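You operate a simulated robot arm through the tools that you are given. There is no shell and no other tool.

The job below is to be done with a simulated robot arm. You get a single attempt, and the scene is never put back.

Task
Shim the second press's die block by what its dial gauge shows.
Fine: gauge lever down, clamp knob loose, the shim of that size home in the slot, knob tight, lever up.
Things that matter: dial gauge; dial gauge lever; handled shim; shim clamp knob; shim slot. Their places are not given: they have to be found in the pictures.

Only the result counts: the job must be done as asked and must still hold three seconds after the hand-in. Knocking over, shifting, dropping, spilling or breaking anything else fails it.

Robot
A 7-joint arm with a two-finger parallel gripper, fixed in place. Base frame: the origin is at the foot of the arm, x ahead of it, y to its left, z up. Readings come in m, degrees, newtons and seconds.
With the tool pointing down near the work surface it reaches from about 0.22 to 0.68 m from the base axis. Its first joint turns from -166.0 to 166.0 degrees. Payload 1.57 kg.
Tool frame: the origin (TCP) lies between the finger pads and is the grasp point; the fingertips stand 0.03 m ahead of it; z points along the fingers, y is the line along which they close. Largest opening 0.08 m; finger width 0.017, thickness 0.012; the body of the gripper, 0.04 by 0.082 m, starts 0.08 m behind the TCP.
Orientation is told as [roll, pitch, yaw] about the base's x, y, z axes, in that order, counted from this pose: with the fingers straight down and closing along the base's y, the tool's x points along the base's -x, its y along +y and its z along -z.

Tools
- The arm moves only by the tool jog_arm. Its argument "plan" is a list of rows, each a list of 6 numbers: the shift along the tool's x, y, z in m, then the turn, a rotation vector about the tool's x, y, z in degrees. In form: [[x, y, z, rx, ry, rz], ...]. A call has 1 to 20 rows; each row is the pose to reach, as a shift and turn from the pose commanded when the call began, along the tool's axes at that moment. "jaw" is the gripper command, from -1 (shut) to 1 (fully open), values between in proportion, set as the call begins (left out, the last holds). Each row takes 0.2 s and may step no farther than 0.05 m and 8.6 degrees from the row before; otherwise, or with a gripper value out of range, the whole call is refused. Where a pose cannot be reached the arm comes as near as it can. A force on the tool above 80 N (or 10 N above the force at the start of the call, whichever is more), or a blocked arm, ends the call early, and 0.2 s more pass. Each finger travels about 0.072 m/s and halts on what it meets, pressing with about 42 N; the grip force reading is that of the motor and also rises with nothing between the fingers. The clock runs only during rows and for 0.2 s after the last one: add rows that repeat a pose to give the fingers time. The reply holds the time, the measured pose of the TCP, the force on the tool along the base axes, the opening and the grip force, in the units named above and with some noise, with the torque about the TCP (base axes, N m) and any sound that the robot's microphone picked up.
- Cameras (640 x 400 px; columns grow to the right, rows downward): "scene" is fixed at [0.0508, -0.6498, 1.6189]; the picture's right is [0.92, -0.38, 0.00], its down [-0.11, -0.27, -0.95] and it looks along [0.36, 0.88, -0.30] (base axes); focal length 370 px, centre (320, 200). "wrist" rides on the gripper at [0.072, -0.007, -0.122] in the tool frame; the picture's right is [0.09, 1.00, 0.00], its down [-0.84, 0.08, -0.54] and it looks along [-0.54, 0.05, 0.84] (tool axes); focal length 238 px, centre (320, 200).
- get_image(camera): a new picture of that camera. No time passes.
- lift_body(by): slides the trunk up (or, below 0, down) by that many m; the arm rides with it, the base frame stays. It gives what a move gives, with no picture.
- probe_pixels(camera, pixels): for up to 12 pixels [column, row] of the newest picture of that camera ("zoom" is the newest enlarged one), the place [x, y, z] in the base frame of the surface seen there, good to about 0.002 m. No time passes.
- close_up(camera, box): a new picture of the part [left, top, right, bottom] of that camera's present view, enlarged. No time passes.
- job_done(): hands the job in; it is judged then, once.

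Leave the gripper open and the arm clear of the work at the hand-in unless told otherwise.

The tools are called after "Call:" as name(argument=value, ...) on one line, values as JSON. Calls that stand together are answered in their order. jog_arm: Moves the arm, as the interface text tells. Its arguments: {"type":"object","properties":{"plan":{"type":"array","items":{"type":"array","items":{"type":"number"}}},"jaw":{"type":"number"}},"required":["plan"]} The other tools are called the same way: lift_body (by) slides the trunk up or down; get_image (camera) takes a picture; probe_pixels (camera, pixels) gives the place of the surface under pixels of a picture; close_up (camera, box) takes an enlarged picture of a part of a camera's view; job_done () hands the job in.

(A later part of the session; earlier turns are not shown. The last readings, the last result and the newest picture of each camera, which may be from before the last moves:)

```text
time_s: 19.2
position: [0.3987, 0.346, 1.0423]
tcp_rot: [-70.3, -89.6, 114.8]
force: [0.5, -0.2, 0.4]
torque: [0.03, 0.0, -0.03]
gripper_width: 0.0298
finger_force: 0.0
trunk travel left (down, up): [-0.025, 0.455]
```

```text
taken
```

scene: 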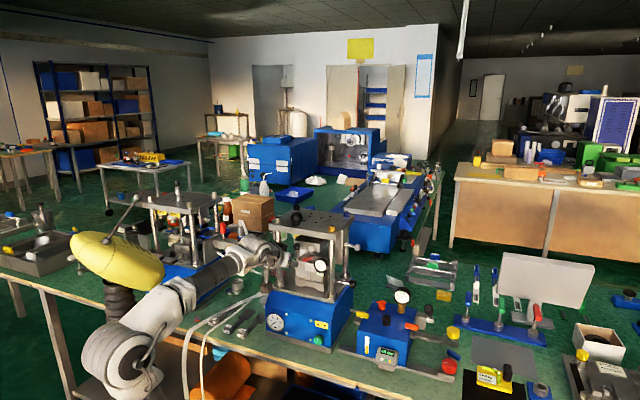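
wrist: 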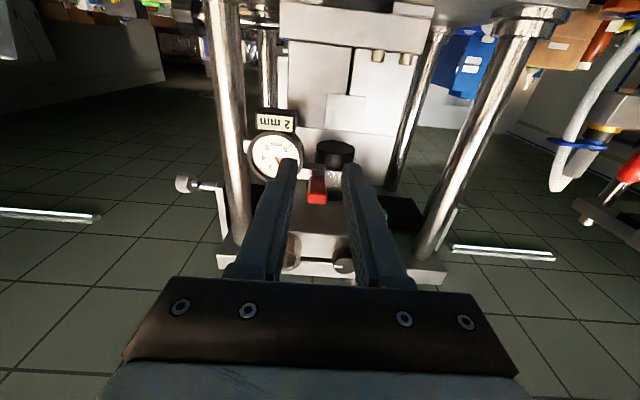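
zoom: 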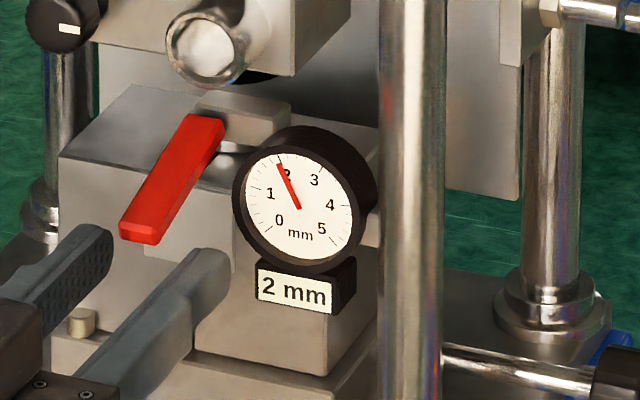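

The lever stays down and "2 mm" holds. I'll back straight out of the press along -u, and meanwhile zoom on the side knob and the base block from the scene camera.

Call:
jog_arm(plan=[[0, 0, -0.03, 0, 0, 0], [0, 0, -0.06, 0, 0, 0], [0, 0, -0.1, 0, 0, 0], [0, 0, -0.14, 0, 0, 0], [0, 0, -0.14, 0, 0, 0]])

Call:
close_up(camera="scene", box=[335, 270, 370, 305])

Call:
close_up(camera="scene", box=[300, 255, 350, 305])

Call:
get_image(camera="wrist")

```text
time_s: 20.4
position: [0.3069, 0.2554, 1.0579]
tcp_rot: [-65.7, -89.6, 110.1]
force: [-0.1, 0.0, -1.4]
torque: [-0.01, 0.01, -0.01]
gripper_width: 0.0303
finger_force: 0.1
out of reach, approached as far as the arm can: row 4, 5
trunk travel left (down, up): [-0.025, 0.455]
```

```text
11.43 times, centred on (352, 288) of scene
```

zoom: 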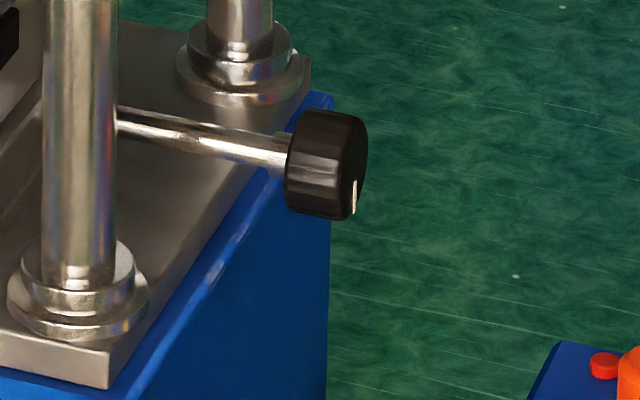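

```text
8.00 times, centred on (325, 280) of scene
```

zoom: 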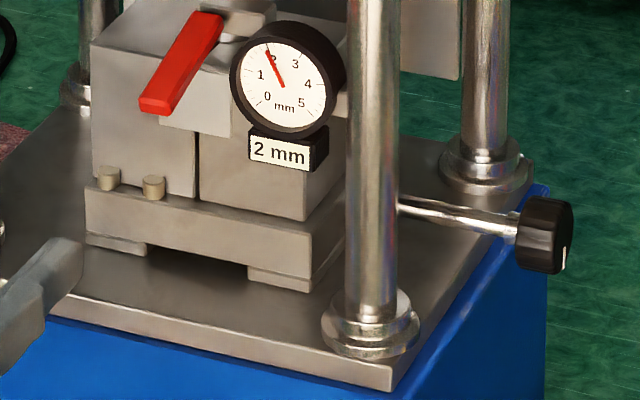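

```text
taken
```

wrist: 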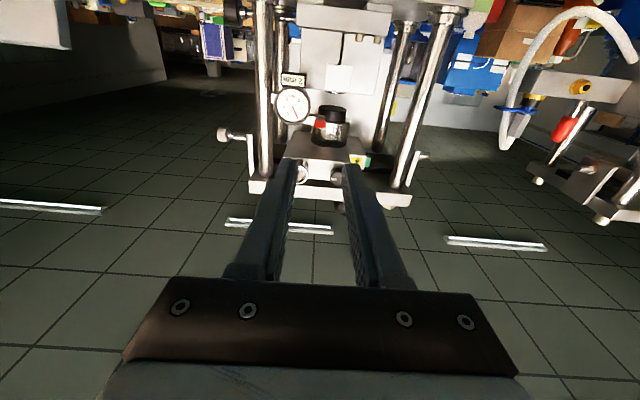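

The arm is clear. I'll take a tight view of the side knob and probe its outline.

Call:
close_up(camera="scene", box=[345, 278, 361, 294])

```text
16.00 times, centred on (353, 286) of scene
```

zoom: 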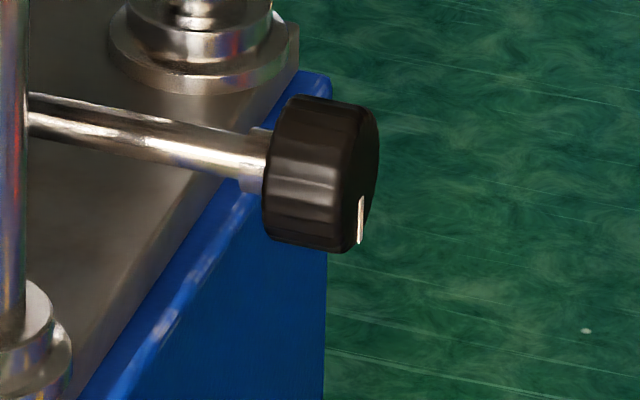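

Call:
probe_pixels(camera="zoom", pixels=[[305, 105], [355, 115], [280, 180], [330, 180], [365, 180], [300, 235], [345, 240], [361, 220], [250, 155], [100, 125], [310, 150], [270, 230]])

Call:
get_image(camera="scene")

```text
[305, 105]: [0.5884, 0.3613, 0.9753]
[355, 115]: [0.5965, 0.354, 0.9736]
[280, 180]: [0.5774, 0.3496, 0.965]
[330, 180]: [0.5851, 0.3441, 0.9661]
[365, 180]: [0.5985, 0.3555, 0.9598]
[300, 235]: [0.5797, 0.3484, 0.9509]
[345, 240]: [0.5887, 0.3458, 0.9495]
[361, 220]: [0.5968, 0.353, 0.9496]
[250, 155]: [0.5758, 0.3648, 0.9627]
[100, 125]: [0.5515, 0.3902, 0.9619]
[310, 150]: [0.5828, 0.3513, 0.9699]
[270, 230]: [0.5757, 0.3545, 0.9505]
```

```text
taken
```

scene: 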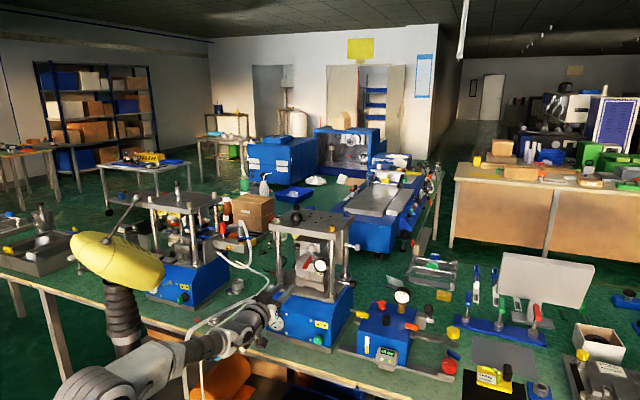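

The knob's axis is at about u=0.672, z=0.960. It spans v -0.150 to -0.172, is 33 mm across, and its white mark points down. A white knob sits above at (u 0.633, v -0.187, z 1.119), so I must keep the tool tilted forward. I'll probe the 40-bar box at the right for clearance.

Call:
close_up(camera="scene", box=[330, 280, 450, 380])

```text
4.00 times, centred on (390, 330) of scene
```

zoom: 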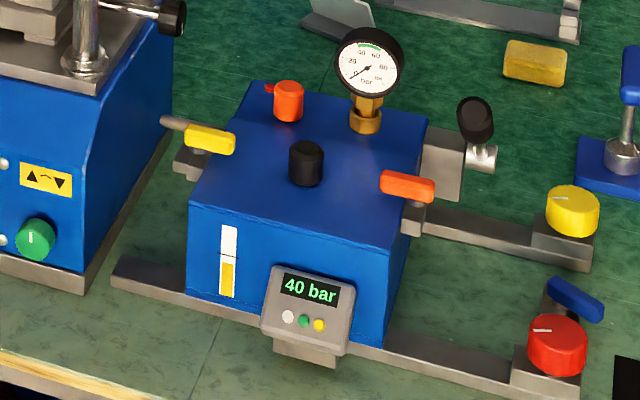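

Call:
probe_pixels(camera="zoom", pixels=[[205, 138], [172, 122], [188, 165], [288, 92], [305, 150], [368, 60], [215, 190], [265, 95], [475, 115], [190, 215], [85, 270], [120, 275]])

```text
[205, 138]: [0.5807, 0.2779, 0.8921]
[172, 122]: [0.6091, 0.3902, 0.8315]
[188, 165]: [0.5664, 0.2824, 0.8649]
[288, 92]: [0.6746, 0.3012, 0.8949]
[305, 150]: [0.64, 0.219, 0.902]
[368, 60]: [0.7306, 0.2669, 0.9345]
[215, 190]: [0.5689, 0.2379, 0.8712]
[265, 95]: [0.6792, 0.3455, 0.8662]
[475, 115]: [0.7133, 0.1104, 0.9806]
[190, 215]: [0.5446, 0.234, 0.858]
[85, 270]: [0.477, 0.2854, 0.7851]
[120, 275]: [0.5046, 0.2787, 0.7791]
```

Everything on the box stays below z≈0.90 near the knob, so there's room. I'll move right to v=-0.161, and roll the hand 90° about its axis so the fingers close vertically with the camera on the outer side.

Call:
jog_arm(plan=[[0.0025, -0.0113, 0.0048, 0, 0, -8.2], [0.0051, -0.0227, 0.0095, 0, 0, -16.4], [0.0076, -0.034, 0.0143, 0, 0, -24.5], [0.0102, -0.0453, 0.0191, 0, 0, -32.7], [0.0127, -0.0566, 0.0238, 0, 0, -40.9], [0.0153, -0.068, 0.0286, 0, 0, -49.1], [0.0178, -0.0793, 0.0333, 0, 0, -57.3], [0.0204, -0.0906, 0.0381, 0, 0, -65.5], [0.0229, -0.102, 0.0429, 0, 0, -73.6], [0.0255, -0.1133, 0.0476, 0, 0, -81.8], [0.028, -0.1246, 0.0524, 0, 0, -90], [0.028, -0.1246, 0.0524, 0, 0, -90]], jaw=0.5)

Call:
get_image(camera="wrist")

Call:
get_image(camera="scene")

```text
time_s: 23.0
position: [0.4325, 0.2019, 1.0318]
tcp_rot: [-90.1, 0.4, 134.4]
force: [-0.5, -1.0, 0.6]
torque: [-0.04, -0.01, -0.03]
gripper_width: 0.06
finger_force: 0.1
trunk travel left (down, up): [-0.025, 0.455]
```

```text
taken
```

wrist: 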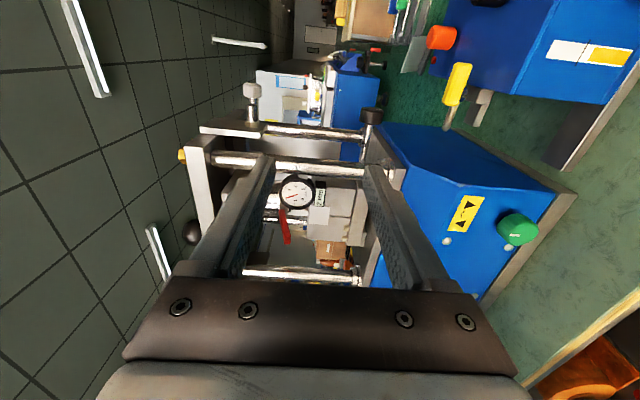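

```text
taken
```

scene: 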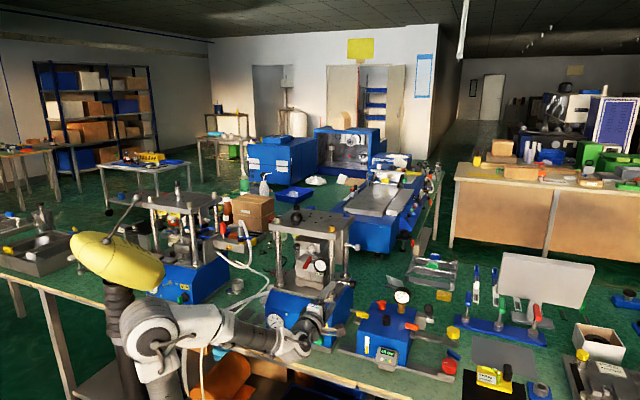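

The hand is rolled; the black side knob is at wrist (370,115) and the white knob at (252,88). I'll tilt the tool to about 42° from vertical and advance to 80 mm short of the knob along the tool axis.

Call:
jog_arm(plan=[[-0.0003, 0, 0.01, -8, 0, 0], [-0.0006, 0, 0.02, -16, 0, 0], [-0.0009, 0, 0.03, -24, 0, 0], [-0.0012, 0, 0.04, -32, 0, 0], [-0.0015, 0, 0.05, -40, 0, 0], [-0.0018, 0, 0.06, -48, 0, 0], [-0.0025, 0.004, 0.1, -48, 0, 0], [-0.0033, 0.008, 0.14, -48, 0, 0], [-0.004, 0.0124, 0.17, -48, 0, 0], [-0.004, 0.0124, 0.17, -48, 0, 0]])

Call:
get_image(camera="wrist")

Call:
close_up(camera="scene", box=[300, 210, 400, 320])

```text
time_s: 25.2
position: [0.552, 0.3244, 1.0186]
tcp_rot: [-41.9, 0.4, 134.3]
force: [-0.6, -0.2, -0.6]
torque: [0.01, 0.01, 0.0]
gripper_width: 0.06
finger_force: 0.1
trunk travel left (down, up): [-0.025, 0.455]
```

```text
taken
```

wrist: 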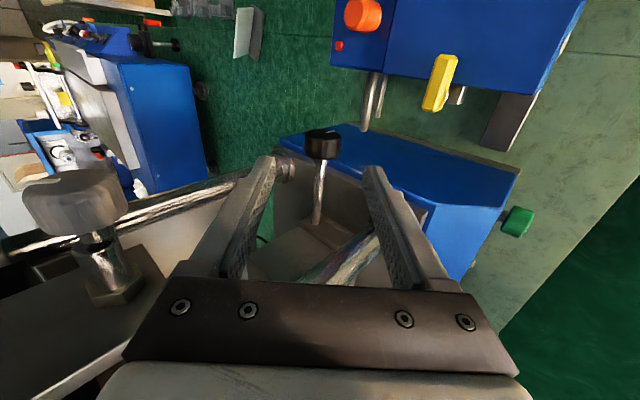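

```text
3.64 times, centred on (350, 265) of scene
```

zoom: 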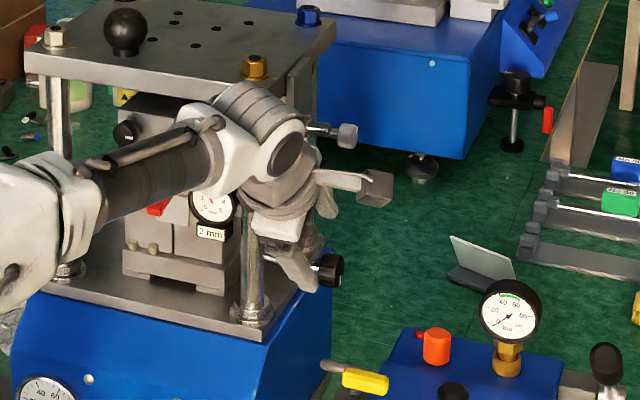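

The knob is centred between the fingers at wrist (322,145). The white knob clears the hand by about 25 mm. I'll advance 78 mm along the tool axis so the knob sits between the pads.

Call:
jog_arm(plan=[[0, 0, 0.02, 0, 0, 0], [0, 0, 0.04, 0, 0, 0], [0, 0, 0.06, 0, 0, 0], [0, 0, 0.0785, 0, 0, 0], [0, 0, 0.0785, 0, 0, 0]])

Call:
get_image(camera="wrist")

Call:
close_up(camera="scene", box=[320, 230, 390, 300])

```text
time_s: 26.4
position: [0.5896, 0.3592, 0.9609]
tcp_rot: [-42.1, 0.3, 134.3]
force: [5.0, -8.9, 2.7]
torque: [0.87, 0.67, 0.91]
gripper_width: 0.0599
finger_force: 0.1
trunk travel left (down, up): [-0.025, 0.455]
```

```text
taken
```

wrist: 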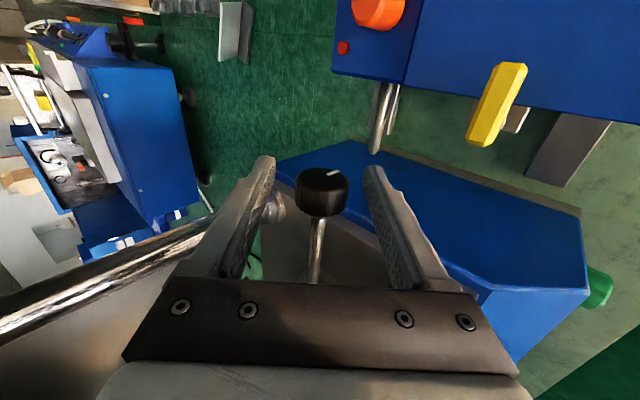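

```text
5.71 times, centred on (355, 265) of scene
```

zoom: 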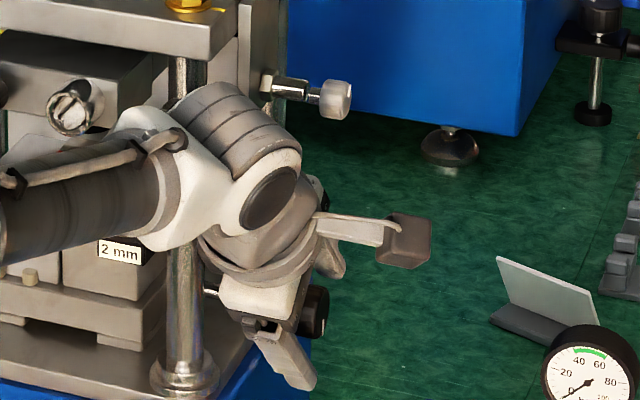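

Force readings show about 10 N sideways at a spot 134 mm up the tool, where the hand's flange is brushing the front-right column. I'll shift 8 mm outward (-v), which still leaves 12 mm of pad on the knob.

Call:
jog_arm(plan=[[0.004, 0, 0, 0, 0, 0], [0.008, 0, 0, 0, 0, 0], [0.008, 0, 0, 0, 0, 0]])

Call:
get_image(camera="wrist")

```text
time_s: 27.2
position: [0.5939, 0.355, 0.9594]
tcp_rot: [-41.9, 0.3, 134.6]
force: [-0.5, 0.2, 0.1]
torque: [-0.03, -0.02, 0.02]
gripper_width: 0.06
finger_force: 0.0
trunk travel left (down, up): [-0.025, 0.455]
```

```text
taken
```

wrist: 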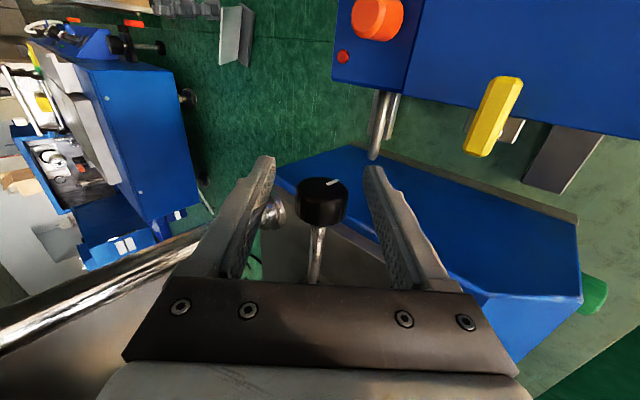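

Contact is gone and the knob is on the grasp axis. I'll close the fingers on the knob.

Call:
jog_arm(plan=[[0, 0, 0, 0, 0, 0], [0, 0, 0, 0, 0, 0], [0, 0, 0, 0, 0, 0], [0, 0, 0, 0, 0, 0]], jaw=-1)

Call:
get_image(camera="wrist")

```text
time_s: 28.2
position: [0.5941, 0.3545, 0.9594]
tcp_rot: [-41.8, 0.3, 134.5]
force: [-11.3, -9.0, -8.3]
torque: [-0.02, -0.04, 0.38]
gripper_width: 0.0315
finger_force: 40.6
trunk travel left (down, up): [-0.025, 0.455]
```

```text
taken
```

wrist: 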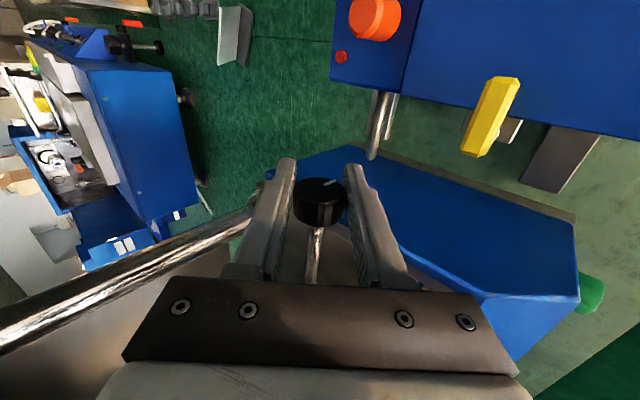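

The knob is held (31.5 mm). I'll turn it 48° counter-clockwise, as seen from its face, by swinging the tool toward horizontal about the grasp point.

Call:
jog_arm(plan=[[0, 0.001, 0, 6, 0, 0], [0, 0.001, 0, 12, 0, 0], [0, 0.001, 0, 18, 0, 0], [0, 0.001, 0, 24, 0, 0], [0, 0.001, 0, 30, 0, 0], [0, 0.001, 0, 36, 0, 0], [0, 0.001, 0, 42, 0, 0], [0, 0.001, 0, 48, 0, 0], [0, 0.001, 0, 48, 0, 0]])

Call:
get_image(camera="wrist")

Call:
close_up(camera="scene", box=[290, 230, 390, 320])

```text
time_s: 30.2
position: [0.5937, 0.3534, 0.9592]
tcp_rot: [-89.8, 0.3, 134.3]
force: [-2.1, -5.8, -4.6]
torque: [0.24, 0.23, -0.67]
gripper_width: 0.0315
finger_force: 40.2
trunk travel left (down, up): [-0.025, 0.455]
```

```text
taken
```

wrist: 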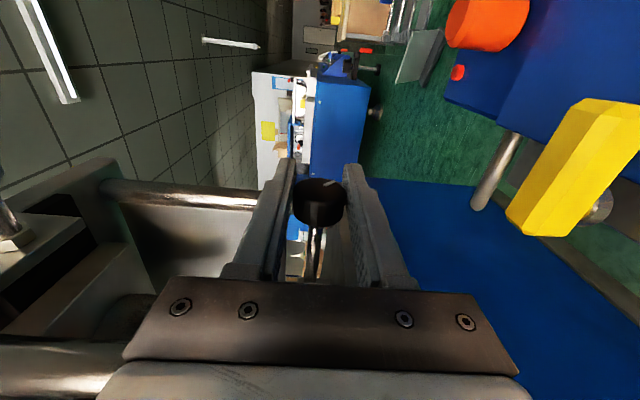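

```text
4.44 times, centred on (340, 275) of scene
```

zoom: 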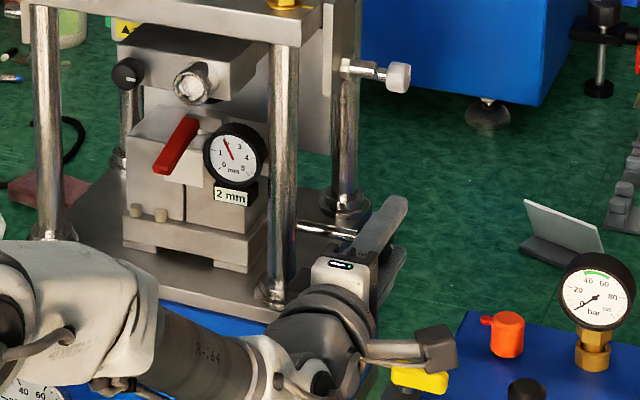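

The knob turned with the fingers; its mark kept the same position relative to them. I'll zoom in on the knob and slot to see whether anything changed.

Call:
close_up(camera="wrist", box=[270, 150, 370, 290])

Call:
close_up(camera="scene", box=[300, 265, 345, 300])

```text
2.86 times, centred on (320, 220) of wrist
```

zoom: 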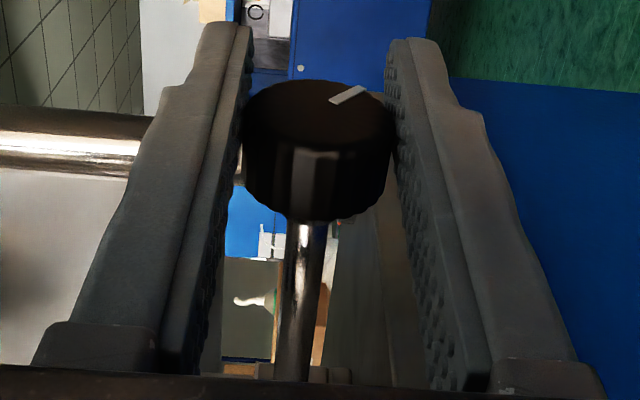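

```text
11.43 times, centred on (322, 282) of scene
```

zoom: 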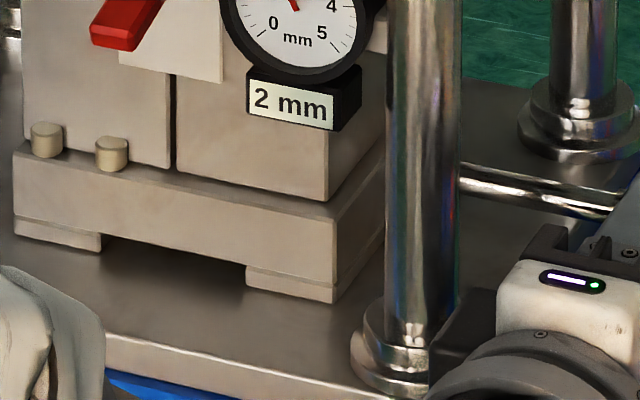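

I'll open the fingers, swing the tool back to about 42°, and re-grip for a second stroke.

Call:
jog_arm(plan=[[0, 0, 0, 0, 0, 0], [0, 0, 0, 0, 0, 0]], jaw=0.35)

Call:
jog_arm(plan=[[0, 0, 0, -8, 0, 0], [0, 0, 0, -16, 0, 0], [0, 0, 0, -24, 0, 0], [0, 0, 0, -32, 0, 0], [0, 0, 0, -40, 0, 0], [0, 0, 0, -48, 0, 0], [0, 0, 0, -48, 0, 0]])

Call:
get_image(camera="wrist")

```text
time_s: 30.8
position: [0.5933, 0.3541, 0.9598]
tcp_rot: [-90.1, 0.3, 134.4]
force: [-0.4, 0.8, -0.1]
torque: [0.01, 0.0, -0.02]
gripper_width: 0.0539
finger_force: 0.1
trunk travel left (down, up): [-0.025, 0.455]
```

```text
time_s: 32.4
position: [0.5938, 0.3539, 0.9594]
tcp_rot: [-41.9, 0.4, 134.5]
force: [-0.5, 0.4, -0.5]
torque: [0.01, -0.02, -0.02]
gripper_width: 0.0539
finger_force: 0.0
out of reach, approached as far as the arm can: row 3, 4
trunk travel left (down, up): [-0.025, 0.455]
```

```text
taken
```

wrist: 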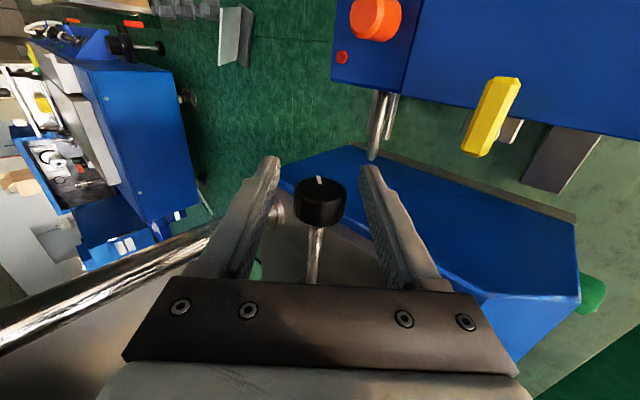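

The mark moved, now at wrist (319,180), so the knob has turned about 48° and stays there. I'll grip again and do a second stroke in the same direction.

Call:
jog_arm(plan=[[0, 0, 0, 0, 0, 0], [0, 0, 0, 0, 0, 0], [0, 0, 0, 0, 0, 0]], jaw=-1)

Call:
jog_arm(plan=[[0, 0.001, 0, 6, 0, 0], [0, 0.001, 0, 12, 0, 0], [0, 0.001, 0, 18, 0, 0], [0, 0.001, 0, 24, 0, 0], [0, 0.001, 0, 30, 0, 0], [0, 0.001, 0, 36, 0, 0], [0, 0.001, 0, 42, 0, 0], [0, 0.001, 0, 48, 0, 0], [0, 0.001, 0, 48, 0, 0]])

Call:
close_up(camera="wrist", box=[270, 150, 370, 290])

```text
time_s: 33.2
position: [0.5942, 0.353, 0.9591]
tcp_rot: [-42.0, 0.3, 134.4]
force: [-3.8, -2.8, -2.9]
torque: [-0.19, -0.21, -0.15]
gripper_width: 0.0313
finger_force: 39.7
trunk travel left (down, up): [-0.025, 0.455]
```

```text
time_s: 35.2
position: [0.593, 0.3536, 0.958]
tcp_rot: [-90.0, 0.3, 134.3]
force: [11.2, -3.3, 2.0]
torque: [0.14, 0.12, -0.49]
gripper_width: 0.0314
finger_force: 39.7
trunk travel left (down, up): [-0.025, 0.455]
```

```text
2.86 times, centred on (320, 220) of wrist
```

zoom: 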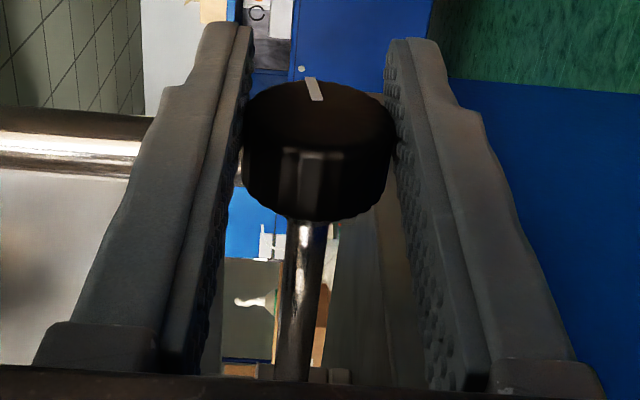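

Another 48° turned freely, about 96° in total. I'll do one more stroke to make sure it is loose, watching for a stop.

Call:
jog_arm(plan=[[0, 0, 0, 0, 0, 0], [0, 0, 0, 0, 0, 0]], jaw=0.35)

Call:
jog_arm(plan=[[0, 0, 0, -8, 0, 0], [0, 0, 0, -16, 0, 0], [0, 0, 0, -24, 0, 0], [0, 0, 0, -32, 0, 0], [0, 0, 0, -40, 0, 0], [0, 0, 0, -48, 0, 0], [0, 0, 0, -48, 0, 0]])

Call:
jog_arm(plan=[[0, 0, 0, 0, 0, 0], [0, 0, 0, 0, 0, 0], [0, 0, 0, 0, 0, 0]], jaw=-1)

Call:
jog_arm(plan=[[0, 0.001, 0, 6, 0, 0], [0, 0.001, 0, 12, 0, 0], [0, 0.001, 0, 18, 0, 0], [0, 0.001, 0, 24, 0, 0], [0, 0.001, 0, 30, 0, 0], [0, 0.001, 0, 36, 0, 0], [0, 0.001, 0, 42, 0, 0], [0, 0.001, 0, 48, 0, 0], [0, 0.001, 0, 48, 0, 0]])

Call:
close_up(camera="wrist", box=[270, 150, 370, 290])

```text
time_s: 35.8
position: [0.5926, 0.3541, 0.9578]
tcp_rot: [-89.9, 0.4, 134.6]
force: [0.5, 0.1, 0.0]
torque: [0.01, 0.0, 0.01]
gripper_width: 0.054
finger_force: 0.1
trunk travel left (down, up): [-0.025, 0.455]
```

```text
time_s: 37.4
position: [0.594, 0.3533, 0.9585]
tcp_rot: [-41.8, 0.5, 134.4]
force: [-0.2, -0.7, 0.5]
torque: [0.0, -0.01, 0.02]
gripper_width: 0.054
finger_force: 0.1
out of reach, approached as far as the arm can: row 4
trunk travel left (down, up): [-0.025, 0.455]
```

```text
time_s: 38.2
position: [0.5933, 0.3533, 0.9592]
tcp_rot: [-42.0, 0.4, 134.4]
force: [4.6, 3.1, 3.0]
torque: [-0.27, -0.24, -0.32]
gripper_width: 0.0315
finger_force: 40.2
trunk travel left (down, up): [-0.025, 0.455]
```

```text
time_s: 40.2
position: [0.5942, 0.353, 0.9589]
tcp_rot: [-90.1, 0.3, 134.3]
force: [14.7, 2.6, 11.7]
torque: [0.28, 0.26, -0.5]
gripper_width: 0.0313
finger_force: 40.2
trunk travel left (down, up): [-0.025, 0.455]
```

```text
2.86 times, centred on (320, 220) of wrist
```

zoom: 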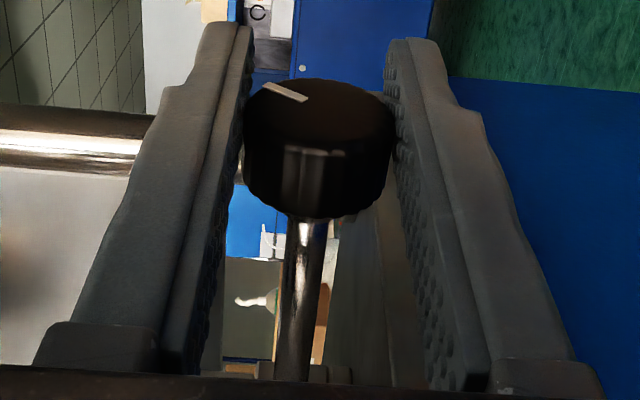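

About 144° now, still free. One more stroke will show whether there is an end stop.

Call:
jog_arm(plan=[[0, 0, 0, 0, 0, 0], [0, 0, 0, 0, 0, 0]], jaw=0.35)

Call:
jog_arm(plan=[[0, 0, 0, -8, 0, 0], [0, 0, 0, -16, 0, 0], [0, 0, 0, -24, 0, 0], [0, 0, 0, -32, 0, 0], [0, 0, 0, -40, 0, 0], [0, 0, 0, -48, 0, 0], [0, 0, 0, -48, 0, 0]])

Call:
jog_arm(plan=[[0, 0, 0, 0, 0, 0], [0, 0, 0, 0, 0, 0], [0, 0, 0, 0, 0, 0]], jaw=-1)

Call:
jog_arm(plan=[[0, 0.001, 0, 6, 0, 0], [0, 0.001, 0, 12, 0, 0], [0, 0.001, 0, 18, 0, 0], [0, 0.001, 0, 24, 0, 0], [0, 0.001, 0, 30, 0, 0], [0, 0.001, 0, 36, 0, 0], [0, 0.001, 0, 42, 0, 0], [0, 0.001, 0, 48, 0, 0], [0, 0.001, 0, 48, 0, 0]])

Call:
close_up(camera="wrist", box=[270, 150, 370, 290])

```text
time_s: 40.8
position: [0.5919, 0.3523, 0.9575]
tcp_rot: [-89.8, 0.4, 134.5]
force: [0.2, 0.1, 0.0]
torque: [-0.03, 0.0, -0.01]
gripper_width: 0.0542
finger_force: 0.2
trunk travel left (down, up): [-0.025, 0.455]
```

```text
time_s: 42.4
position: [0.5932, 0.353, 0.9581]
tcp_rot: [-41.9, 0.4, 134.4]
force: [-0.6, -0.1, 0.3]
torque: [-0.01, -0.01, 0.03]
gripper_width: 0.0544
finger_force: 0.0
out of reach, approached as far as the arm can: row 4
trunk travel left (down, up): [-0.025, 0.455]
```

```text
time_s: 43.2
position: [0.5939, 0.3532, 0.9603]
tcp_rot: [-42.1, 0.5, 134.5]
force: [9.1, 8.9, 7.4]
torque: [-0.27, -0.26, -0.38]
gripper_width: 0.0316
finger_force: 40.0
trunk travel left (down, up): [-0.025, 0.455]
```

```text
time_s: 45.2
position: [0.5915, 0.351, 0.9599]
tcp_rot: [-90.2, 0.4, 134.5]
force: [8.1, 1.1, 15.1]
torque: [-0.06, 0.49, -0.71]
gripper_width: 0.0317
finger_force: 40.5
trunk travel left (down, up): [-0.025, 0.455]
```

```text
2.86 times, centred on (320, 220) of wrist
```

zoom: 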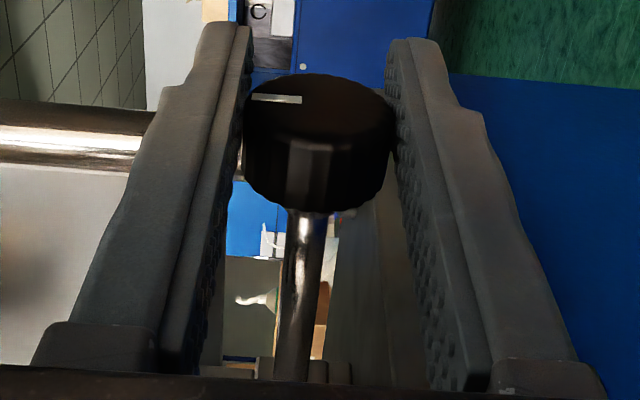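

The mark now points straight up and the fingers slipped against a stop: the knob has turned 180° to its loose end. Now I'll open the fingers and withdraw straight back.

Call:
jog_arm(plan=[[0, 0, 0, 0, 0, 0], [0, 0, 0, 0, 0, 0]], jaw=0.5)

Call:
jog_arm(plan=[[0, 0, -0.03, 0, 0, 0], [0, 0, -0.06, 0, 0, 0], [0, 0, -0.09, 0, 0, 0], [0, -0.02, -0.12, 0, 0, 0], [0, -0.04, -0.15, 0, 0, 0], [0, -0.06, -0.18, 0, 0, 0], [0, -0.06, -0.18, 0, 0, 0]])

Call:
close_up(camera="scene", box=[330, 265, 375, 305])

Call:
get_image(camera="scene")

```text
time_s: 45.8
position: [0.5911, 0.3536, 0.9563]
tcp_rot: [-89.8, 0.3, 134.5]
force: [-0.3, -0.5, 0.7]
torque: [-0.02, 0.01, -0.03]
gripper_width: 0.0601
finger_force: 0.1
trunk travel left (down, up): [-0.025, 0.455]
```

```text
time_s: 47.4
position: [0.4629, 0.2265, 1.0168]
tcp_rot: [-89.9, 0.3, 134.4]
force: [-0.4, -0.7, 0.7]
torque: [0.0, -0.02, 0.0]
gripper_width: 0.06
finger_force: 0.1
trunk travel left (down, up): [-0.025, 0.455]
```

```text
10.00 times, centred on (352, 285) of scene
```

zoom: 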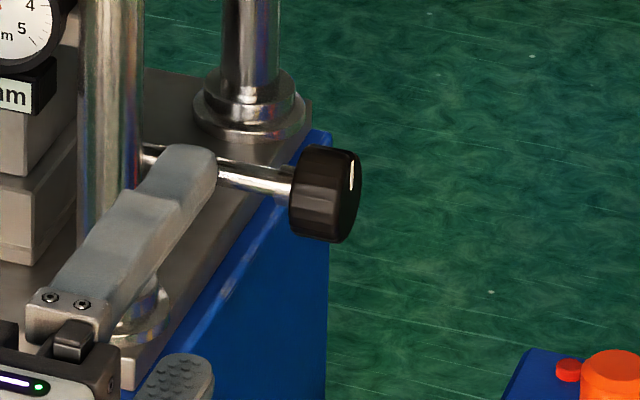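

```text
taken
```

scene: 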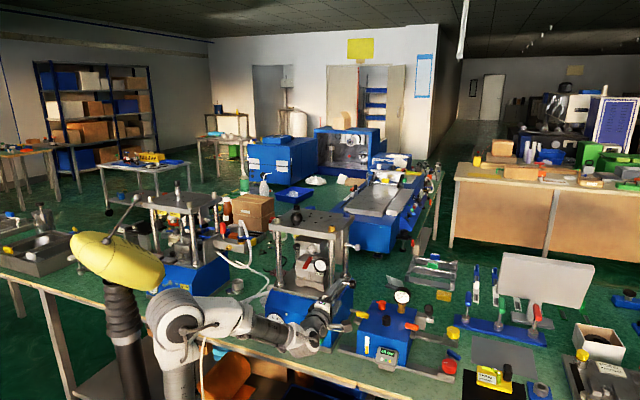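

The knob mark is up, meaning loose. Next I'll roll the hand back 90° and then point it down over the bench to look at the shims.

Call:
jog_arm(plan=[[-0.011, -0.004, -0.003, 0, 0, 8.2], [-0.022, -0.008, -0.006, 0, 0, 16.4], [-0.033, -0.012, -0.009, 0, 0, 24.5], [-0.044, -0.016, -0.012, 0, 0, 32.7], [-0.055, -0.02, -0.015, 0, 0, 40.9], [-0.066, -0.024, -0.018, 0, 0, 49.1], [-0.077, -0.028, -0.021, 0, 0, 57.3], [-0.088, -0.032, -0.024, 0, 0, 65.5], [-0.099, -0.036, -0.027, 0, 0, 73.6], [-0.11, -0.04, -0.03, 0, 0, 81.8], [-0.12, -0.04, -0.03, 0, 0, 90], [-0.12, -0.04, -0.03, 0, 0, 90]])

Call:
jog_arm(plan=[[-0.005, 0.01, -0.003, 0, 8.2, 0], [-0.01, 0.02, -0.006, 0, 16.4, 0], [-0.015, 0.03, -0.009, 0, 24.5, 0], [-0.02, 0.04, -0.012, 0, 32.7, 0], [-0.025, 0.05, -0.015, 0, 40.9, 0], [-0.03, 0.06, -0.018, 0, 49.1, 0], [-0.035, 0.07, -0.021, 0, 57.3, 0], [-0.04, 0.08, -0.024, 0, 65.5, 0], [-0.045, 0.09, -0.027, 0, 73.6, 0], [-0.05, 0.1, -0.03, 0, 81.8, 0], [-0.05, 0.11, -0.03, 0, 90, 0], [-0.05, 0.11, -0.03, 0, 90, 0]])

Call:
get_image(camera="wrist")

Call:
get_image(camera="scene")

```text
time_s: 50.0
position: [0.358, 0.292, 1.0567]
tcp_rot: [-72.0, -89.8, 116.4]
force: [0.3, -0.3, 0.2]
torque: [0.01, -0.02, -0.02]
gripper_width: 0.06
finger_force: 0.1
trunk travel left (down, up): [-0.025, 0.455]
```

```text
time_s: 52.6
position: [0.2587, 0.3501, 1.1069]
tcp_rot: [-0.3, 0.1, 44.4]
force: [-0.2, -0.1, -0.6]
torque: [0.01, 0.0, 0.03]
gripper_width: 0.06
finger_force: 0.0
trunk travel left (down, up): [-0.025, 0.455]
```

```text
taken
```

wrist: 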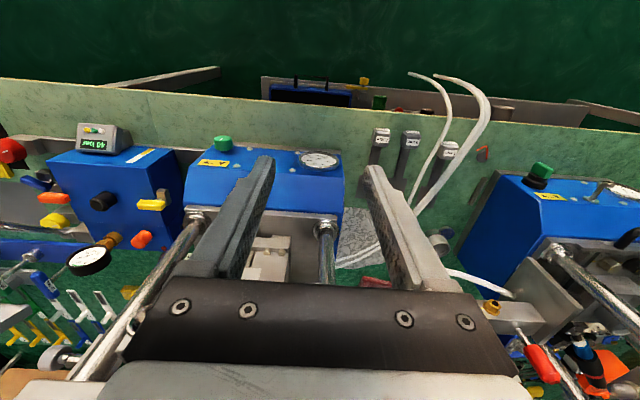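

```text
taken
```

scene: 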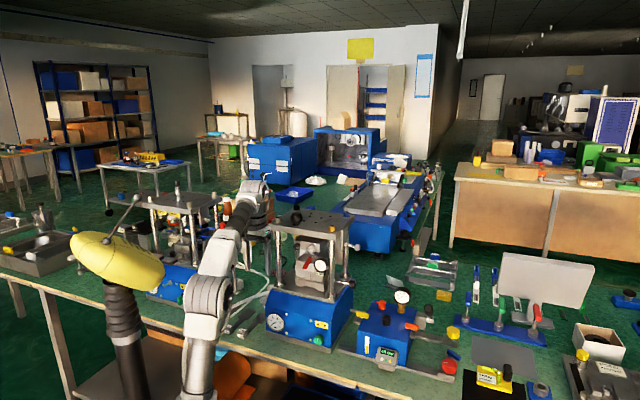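

Now the shims are visible at wrist (380–450,140). I'll enlarge and probe them.

Call:
close_up(camera="wrist", box=[350, 110, 480, 220])

Call:
close_up(camera="scene", box=[215, 295, 285, 345])

```text
3.64 times, centred on (415, 165) of wrist
```

zoom: 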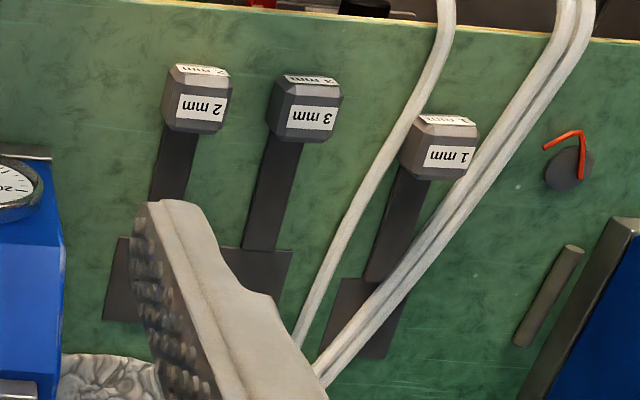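

```text
8.00 times, centred on (250, 320) of scene
```

zoom: 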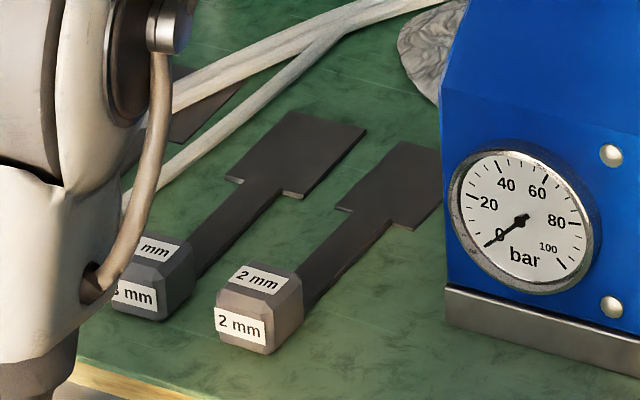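

I'll probe the 2 mm shim's handle top, front, stem and blade corners in this enlarged scene view.

Call:
probe_pixels(camera="zoom", pixels=[[262, 279], [240, 325], [222, 285], [290, 292], [255, 265], [285, 325], [310, 285], [370, 225], [345, 208], [402, 148], [410, 222], [400, 185]])

Call:
probe_pixels(camera="wrist", pixels=[[382, 138], [378, 133], [388, 134], [375, 144], [389, 144], [379, 165], [367, 190], [371, 178], [412, 140], [405, 170], [360, 170], [330, 180]])

```text
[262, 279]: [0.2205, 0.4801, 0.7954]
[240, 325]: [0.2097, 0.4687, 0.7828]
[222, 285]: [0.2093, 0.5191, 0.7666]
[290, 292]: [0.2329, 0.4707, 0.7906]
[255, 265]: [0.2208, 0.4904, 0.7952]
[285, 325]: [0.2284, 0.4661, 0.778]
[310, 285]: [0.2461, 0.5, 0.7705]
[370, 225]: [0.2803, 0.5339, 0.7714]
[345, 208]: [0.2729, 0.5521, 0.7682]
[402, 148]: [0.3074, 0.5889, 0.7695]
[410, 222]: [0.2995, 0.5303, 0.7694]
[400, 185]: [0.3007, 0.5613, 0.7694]
```

```text
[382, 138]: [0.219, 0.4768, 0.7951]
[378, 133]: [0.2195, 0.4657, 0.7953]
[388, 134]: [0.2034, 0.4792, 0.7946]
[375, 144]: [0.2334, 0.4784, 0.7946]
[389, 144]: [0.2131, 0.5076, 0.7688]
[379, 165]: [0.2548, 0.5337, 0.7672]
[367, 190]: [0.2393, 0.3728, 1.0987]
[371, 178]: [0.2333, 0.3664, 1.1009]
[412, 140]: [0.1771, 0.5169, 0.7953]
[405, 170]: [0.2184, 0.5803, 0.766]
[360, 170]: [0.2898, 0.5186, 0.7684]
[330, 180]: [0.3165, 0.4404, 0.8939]
```

The 2 mm handle's top is centred at about (0.220,0.478,0.795), i.e. u=0.4935, v=0.184, and its blade points away along u. I'll move over in front of it, tilting the tool to 50°, for an exact look.

Call:
jog_arm(plan=[[0, 0.017, 0.022, 0, -7.1, 0], [0, 0.034, 0.044, 0, -14.3, 0], [0, 0.051, 0.066, 0, -21.4, 0], [0, 0.068, 0.088, 0, -28.6, 0], [0, 0.085, 0.11, 0, -35.7, 0], [0, 0.102, 0.132, 0, -42.9, -0.3], [0, 0.1194, 0.154, 0, -50, -0.6], [0, 0.1194, 0.154, 0, -50, -0.6]], jaw=0.5)

Call:
get_image(camera="wrist")

Call:
get_image(camera="scene")

```text
time_s: 53.8
position: [0.2437, 0.4065, 0.9366]
tcp_rot: [-0.2, -22.5, 41.2]
force: [-0.6, -0.9, -0.2]
torque: [0.02, 0.02, 0.03]
gripper_width: 0.0599
finger_force: 0.1
trunk travel left (down, up): [-0.025, 0.455]
stopped in row 5: the arm was blocked; the commanded pose is now the measured one
```

```text
taken
```

wrist: 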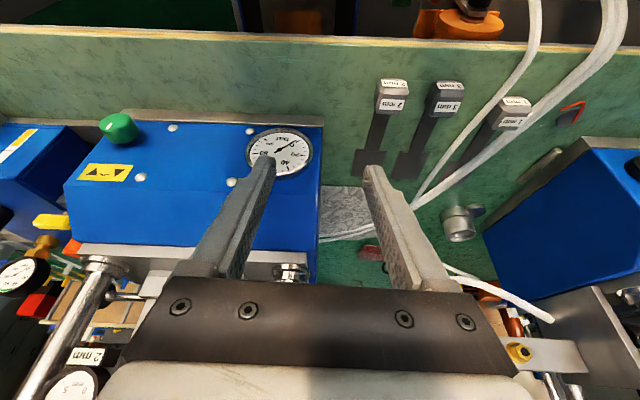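

```text
taken
```

scene: 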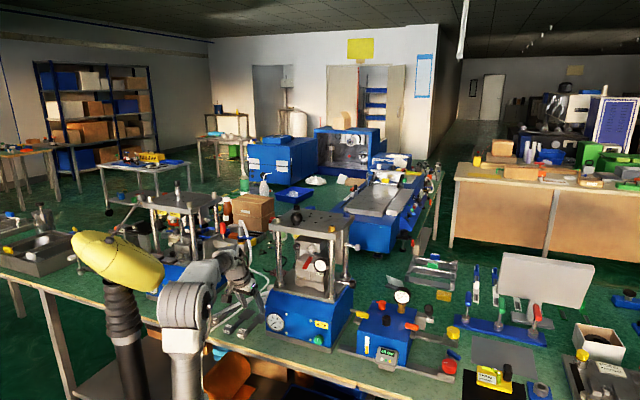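

The arm reports it was blocked partway, with no tool force, so a link may be touching something or a joint is near its limit. I'll look closely at the arm.

Call:
close_up(camera="scene", box=[120, 220, 290, 400])

Call:
close_up(camera="scene", box=[200, 230, 290, 320])

```text
2.22 times, centred on (205, 310) of scene
```

zoom: 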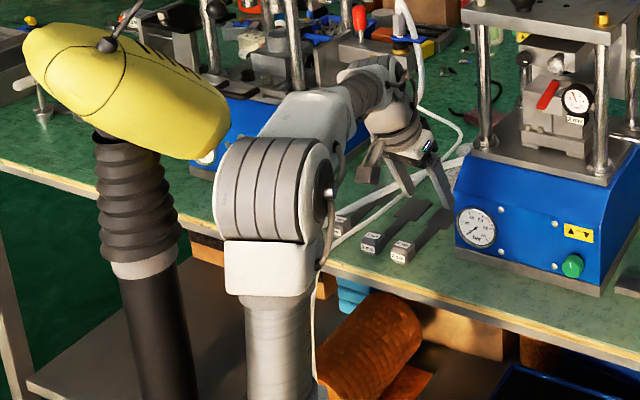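

```text
4.44 times, centred on (245, 275) of scene
```

zoom: 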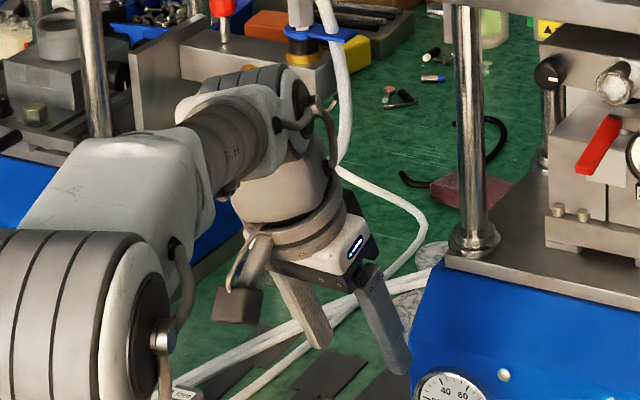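

I'll probe the elbow, the forearm, the hanging hose and the table edge in the first enlarged view to judge what could be blocking.

Call:
close_up(camera="scene", box=[120, 220, 290, 400])

Call:
probe_pixels(camera="zoom", pixels=[[280, 190], [318, 330], [325, 220], [180, 240], [340, 100], [345, 275], [275, 340], [130, 90], [380, 80], [215, 165], [330, 262], [440, 215]])

```text
2.22 times, centred on (205, 310) of scene
```

zoom: 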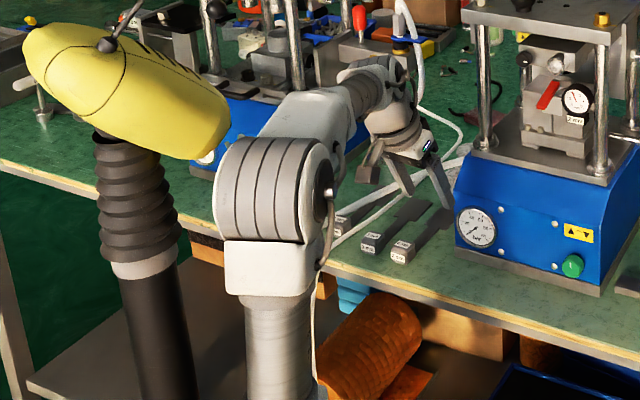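

```text
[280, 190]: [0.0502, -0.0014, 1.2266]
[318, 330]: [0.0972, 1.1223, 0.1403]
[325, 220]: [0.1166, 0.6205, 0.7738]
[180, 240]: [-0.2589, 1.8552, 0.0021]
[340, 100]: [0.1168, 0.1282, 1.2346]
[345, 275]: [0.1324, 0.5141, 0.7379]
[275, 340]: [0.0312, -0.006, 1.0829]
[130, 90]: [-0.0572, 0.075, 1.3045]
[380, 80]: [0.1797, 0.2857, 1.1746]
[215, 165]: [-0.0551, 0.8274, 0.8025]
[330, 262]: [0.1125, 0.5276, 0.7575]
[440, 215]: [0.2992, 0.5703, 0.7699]
```

The elbow sits at about (0.05,0,1.23), right beside the robot's own yellow head on the trunk, so the folded elbow is most likely what got blocked. I'll raise the trunk 0.2 m, which lets the arm work with its elbow further forward.

Call:
lift_body(by=0.2)

Call:
get_image(camera="scene")

```text
time_s: 55.9
position: [0.2437, 0.4066, 1.1355]
tcp_rot: [-0.3, -22.4, 41.3]
force: [0.2, 0.3, 0.8]
torque: [-0.03, -0.02, 0.03]
gripper_width: 0.0599
finger_force: 0.1
trunk travel left (down, up): [-0.225, 0.255]
```

```text
taken
```

scene: 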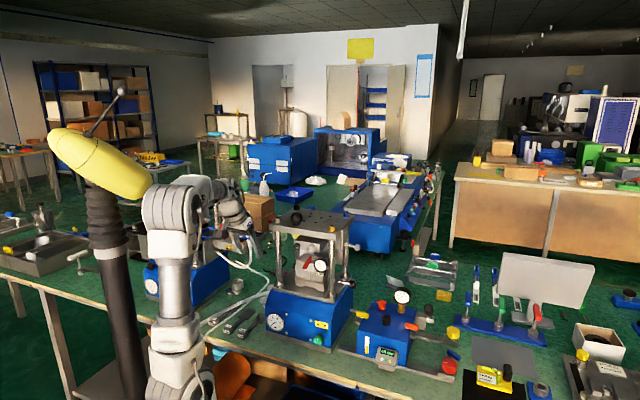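

The trunk is up and the arm looks free. I'll move to the hover point in front of and above the 2 mm handle (u=0.43, v=0.184, z=0.90) with tool tilt 50°.

Call:
jog_arm(plan=[[0.0152, 0.0084, 0.0256, -0.28, -3.45, -0.39], [0.0303, 0.0167, 0.0512, -0.56, -6.9, -0.77], [0.0455, 0.0251, 0.0768, -0.84, -10.35, -1.16], [0.0607, 0.0334, 0.1024, -1.12, -13.8, -1.54], [0.0758, 0.0418, 0.1279, -1.39, -17.25, -1.93], [0.091, 0.0501, 0.1535, -1.67, -20.7, -2.31], [0.1061, 0.0585, 0.1791, -1.95, -24.15, -2.7], [0.1213, 0.0668, 0.2047, -2.23, -27.6, -3.08], [0.1213, 0.0668, 0.2047, -2.23, -27.6, -3.08]])

Call:
get_image(camera="wrist")

Call:
get_image(camera="scene")

```text
time_s: 57.9
position: [0.1734, 0.4343, 0.8996]
tcp_rot: [-0.3, -50.0, 45.4]
force: [1.1, 0.7, 0.1]
torque: [0.0, -0.01, 0.01]
gripper_width: 0.0601
finger_force: 0.0
trunk travel left (down, up): [-0.225, 0.255]
```

```text
taken
```

wrist: 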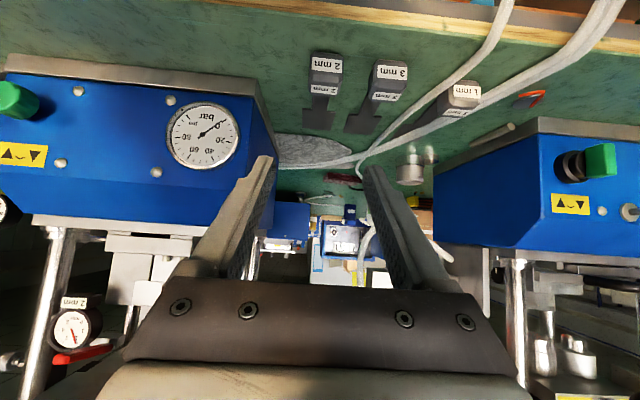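

```text
taken
```

scene: 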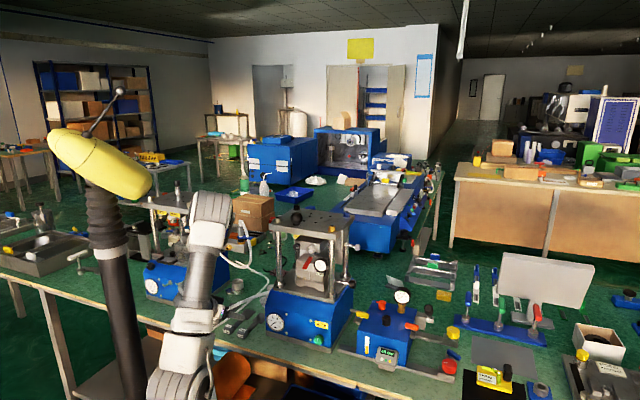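

The 2 mm shim is straight ahead at wrist (325,85). I'll enlarge it and probe its outline precisely.

Call:
close_up(camera="wrist", box=[290, 40, 370, 150])

Call:
close_up(camera="scene", box=[230, 300, 275, 345])

```text
3.64 times, centred on (330, 95) of wrist
```

zoom: 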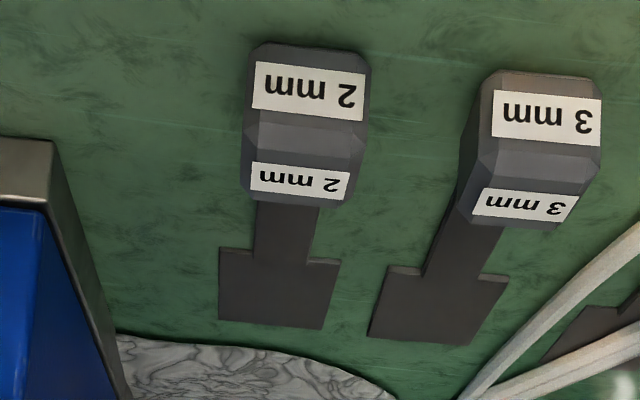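

```text
8.89 times, centred on (252, 322) of scene
```

zoom: 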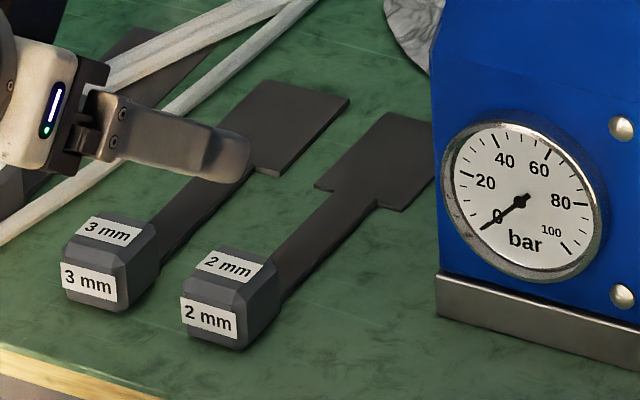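

I'll probe the 2 mm shim in this enlarged scene view: handle corners, stem and blade corners.

Call:
probe_pixels(camera="zoom", pixels=[[228, 265], [208, 318], [205, 262], [255, 275], [270, 280], [240, 345], [318, 188], [403, 207], [386, 118], [428, 125], [300, 268], [350, 205]])

Call:
close_up(camera="wrist", box=[290, 40, 370, 150])

Call:
probe_pixels(camera="zoom", pixels=[[308, 92], [300, 182], [248, 130], [362, 140], [305, 145], [285, 235], [260, 235], [312, 240], [222, 255], [337, 265], [222, 315], [322, 323]])

```text
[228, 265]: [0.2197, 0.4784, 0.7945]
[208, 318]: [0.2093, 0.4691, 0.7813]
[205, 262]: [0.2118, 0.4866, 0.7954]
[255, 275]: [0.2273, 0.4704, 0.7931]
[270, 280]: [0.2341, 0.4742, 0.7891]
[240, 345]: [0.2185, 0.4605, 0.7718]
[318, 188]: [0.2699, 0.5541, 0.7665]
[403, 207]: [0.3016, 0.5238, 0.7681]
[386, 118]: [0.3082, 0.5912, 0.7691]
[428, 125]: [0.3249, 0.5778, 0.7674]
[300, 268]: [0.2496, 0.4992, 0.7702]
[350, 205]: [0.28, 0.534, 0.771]
```

```text
3.64 times, centred on (330, 95) of wrist
```

zoom: 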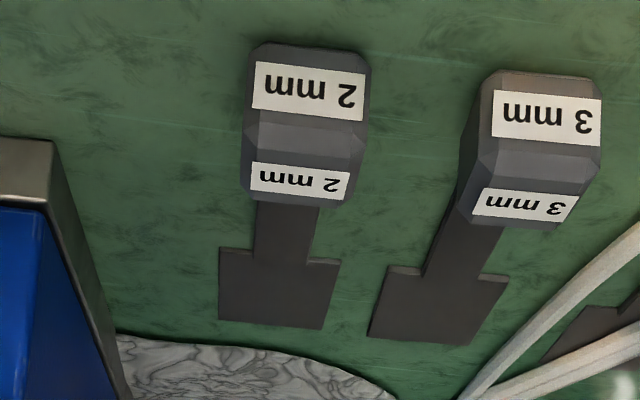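

```text
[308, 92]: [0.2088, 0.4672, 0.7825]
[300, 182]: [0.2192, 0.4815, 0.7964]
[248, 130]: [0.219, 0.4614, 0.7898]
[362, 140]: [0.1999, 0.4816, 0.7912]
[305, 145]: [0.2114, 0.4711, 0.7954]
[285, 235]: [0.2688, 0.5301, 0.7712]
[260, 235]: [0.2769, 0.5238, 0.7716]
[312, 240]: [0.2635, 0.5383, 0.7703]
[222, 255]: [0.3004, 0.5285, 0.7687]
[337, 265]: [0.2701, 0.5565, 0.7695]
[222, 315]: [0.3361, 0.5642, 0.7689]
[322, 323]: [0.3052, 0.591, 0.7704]
```

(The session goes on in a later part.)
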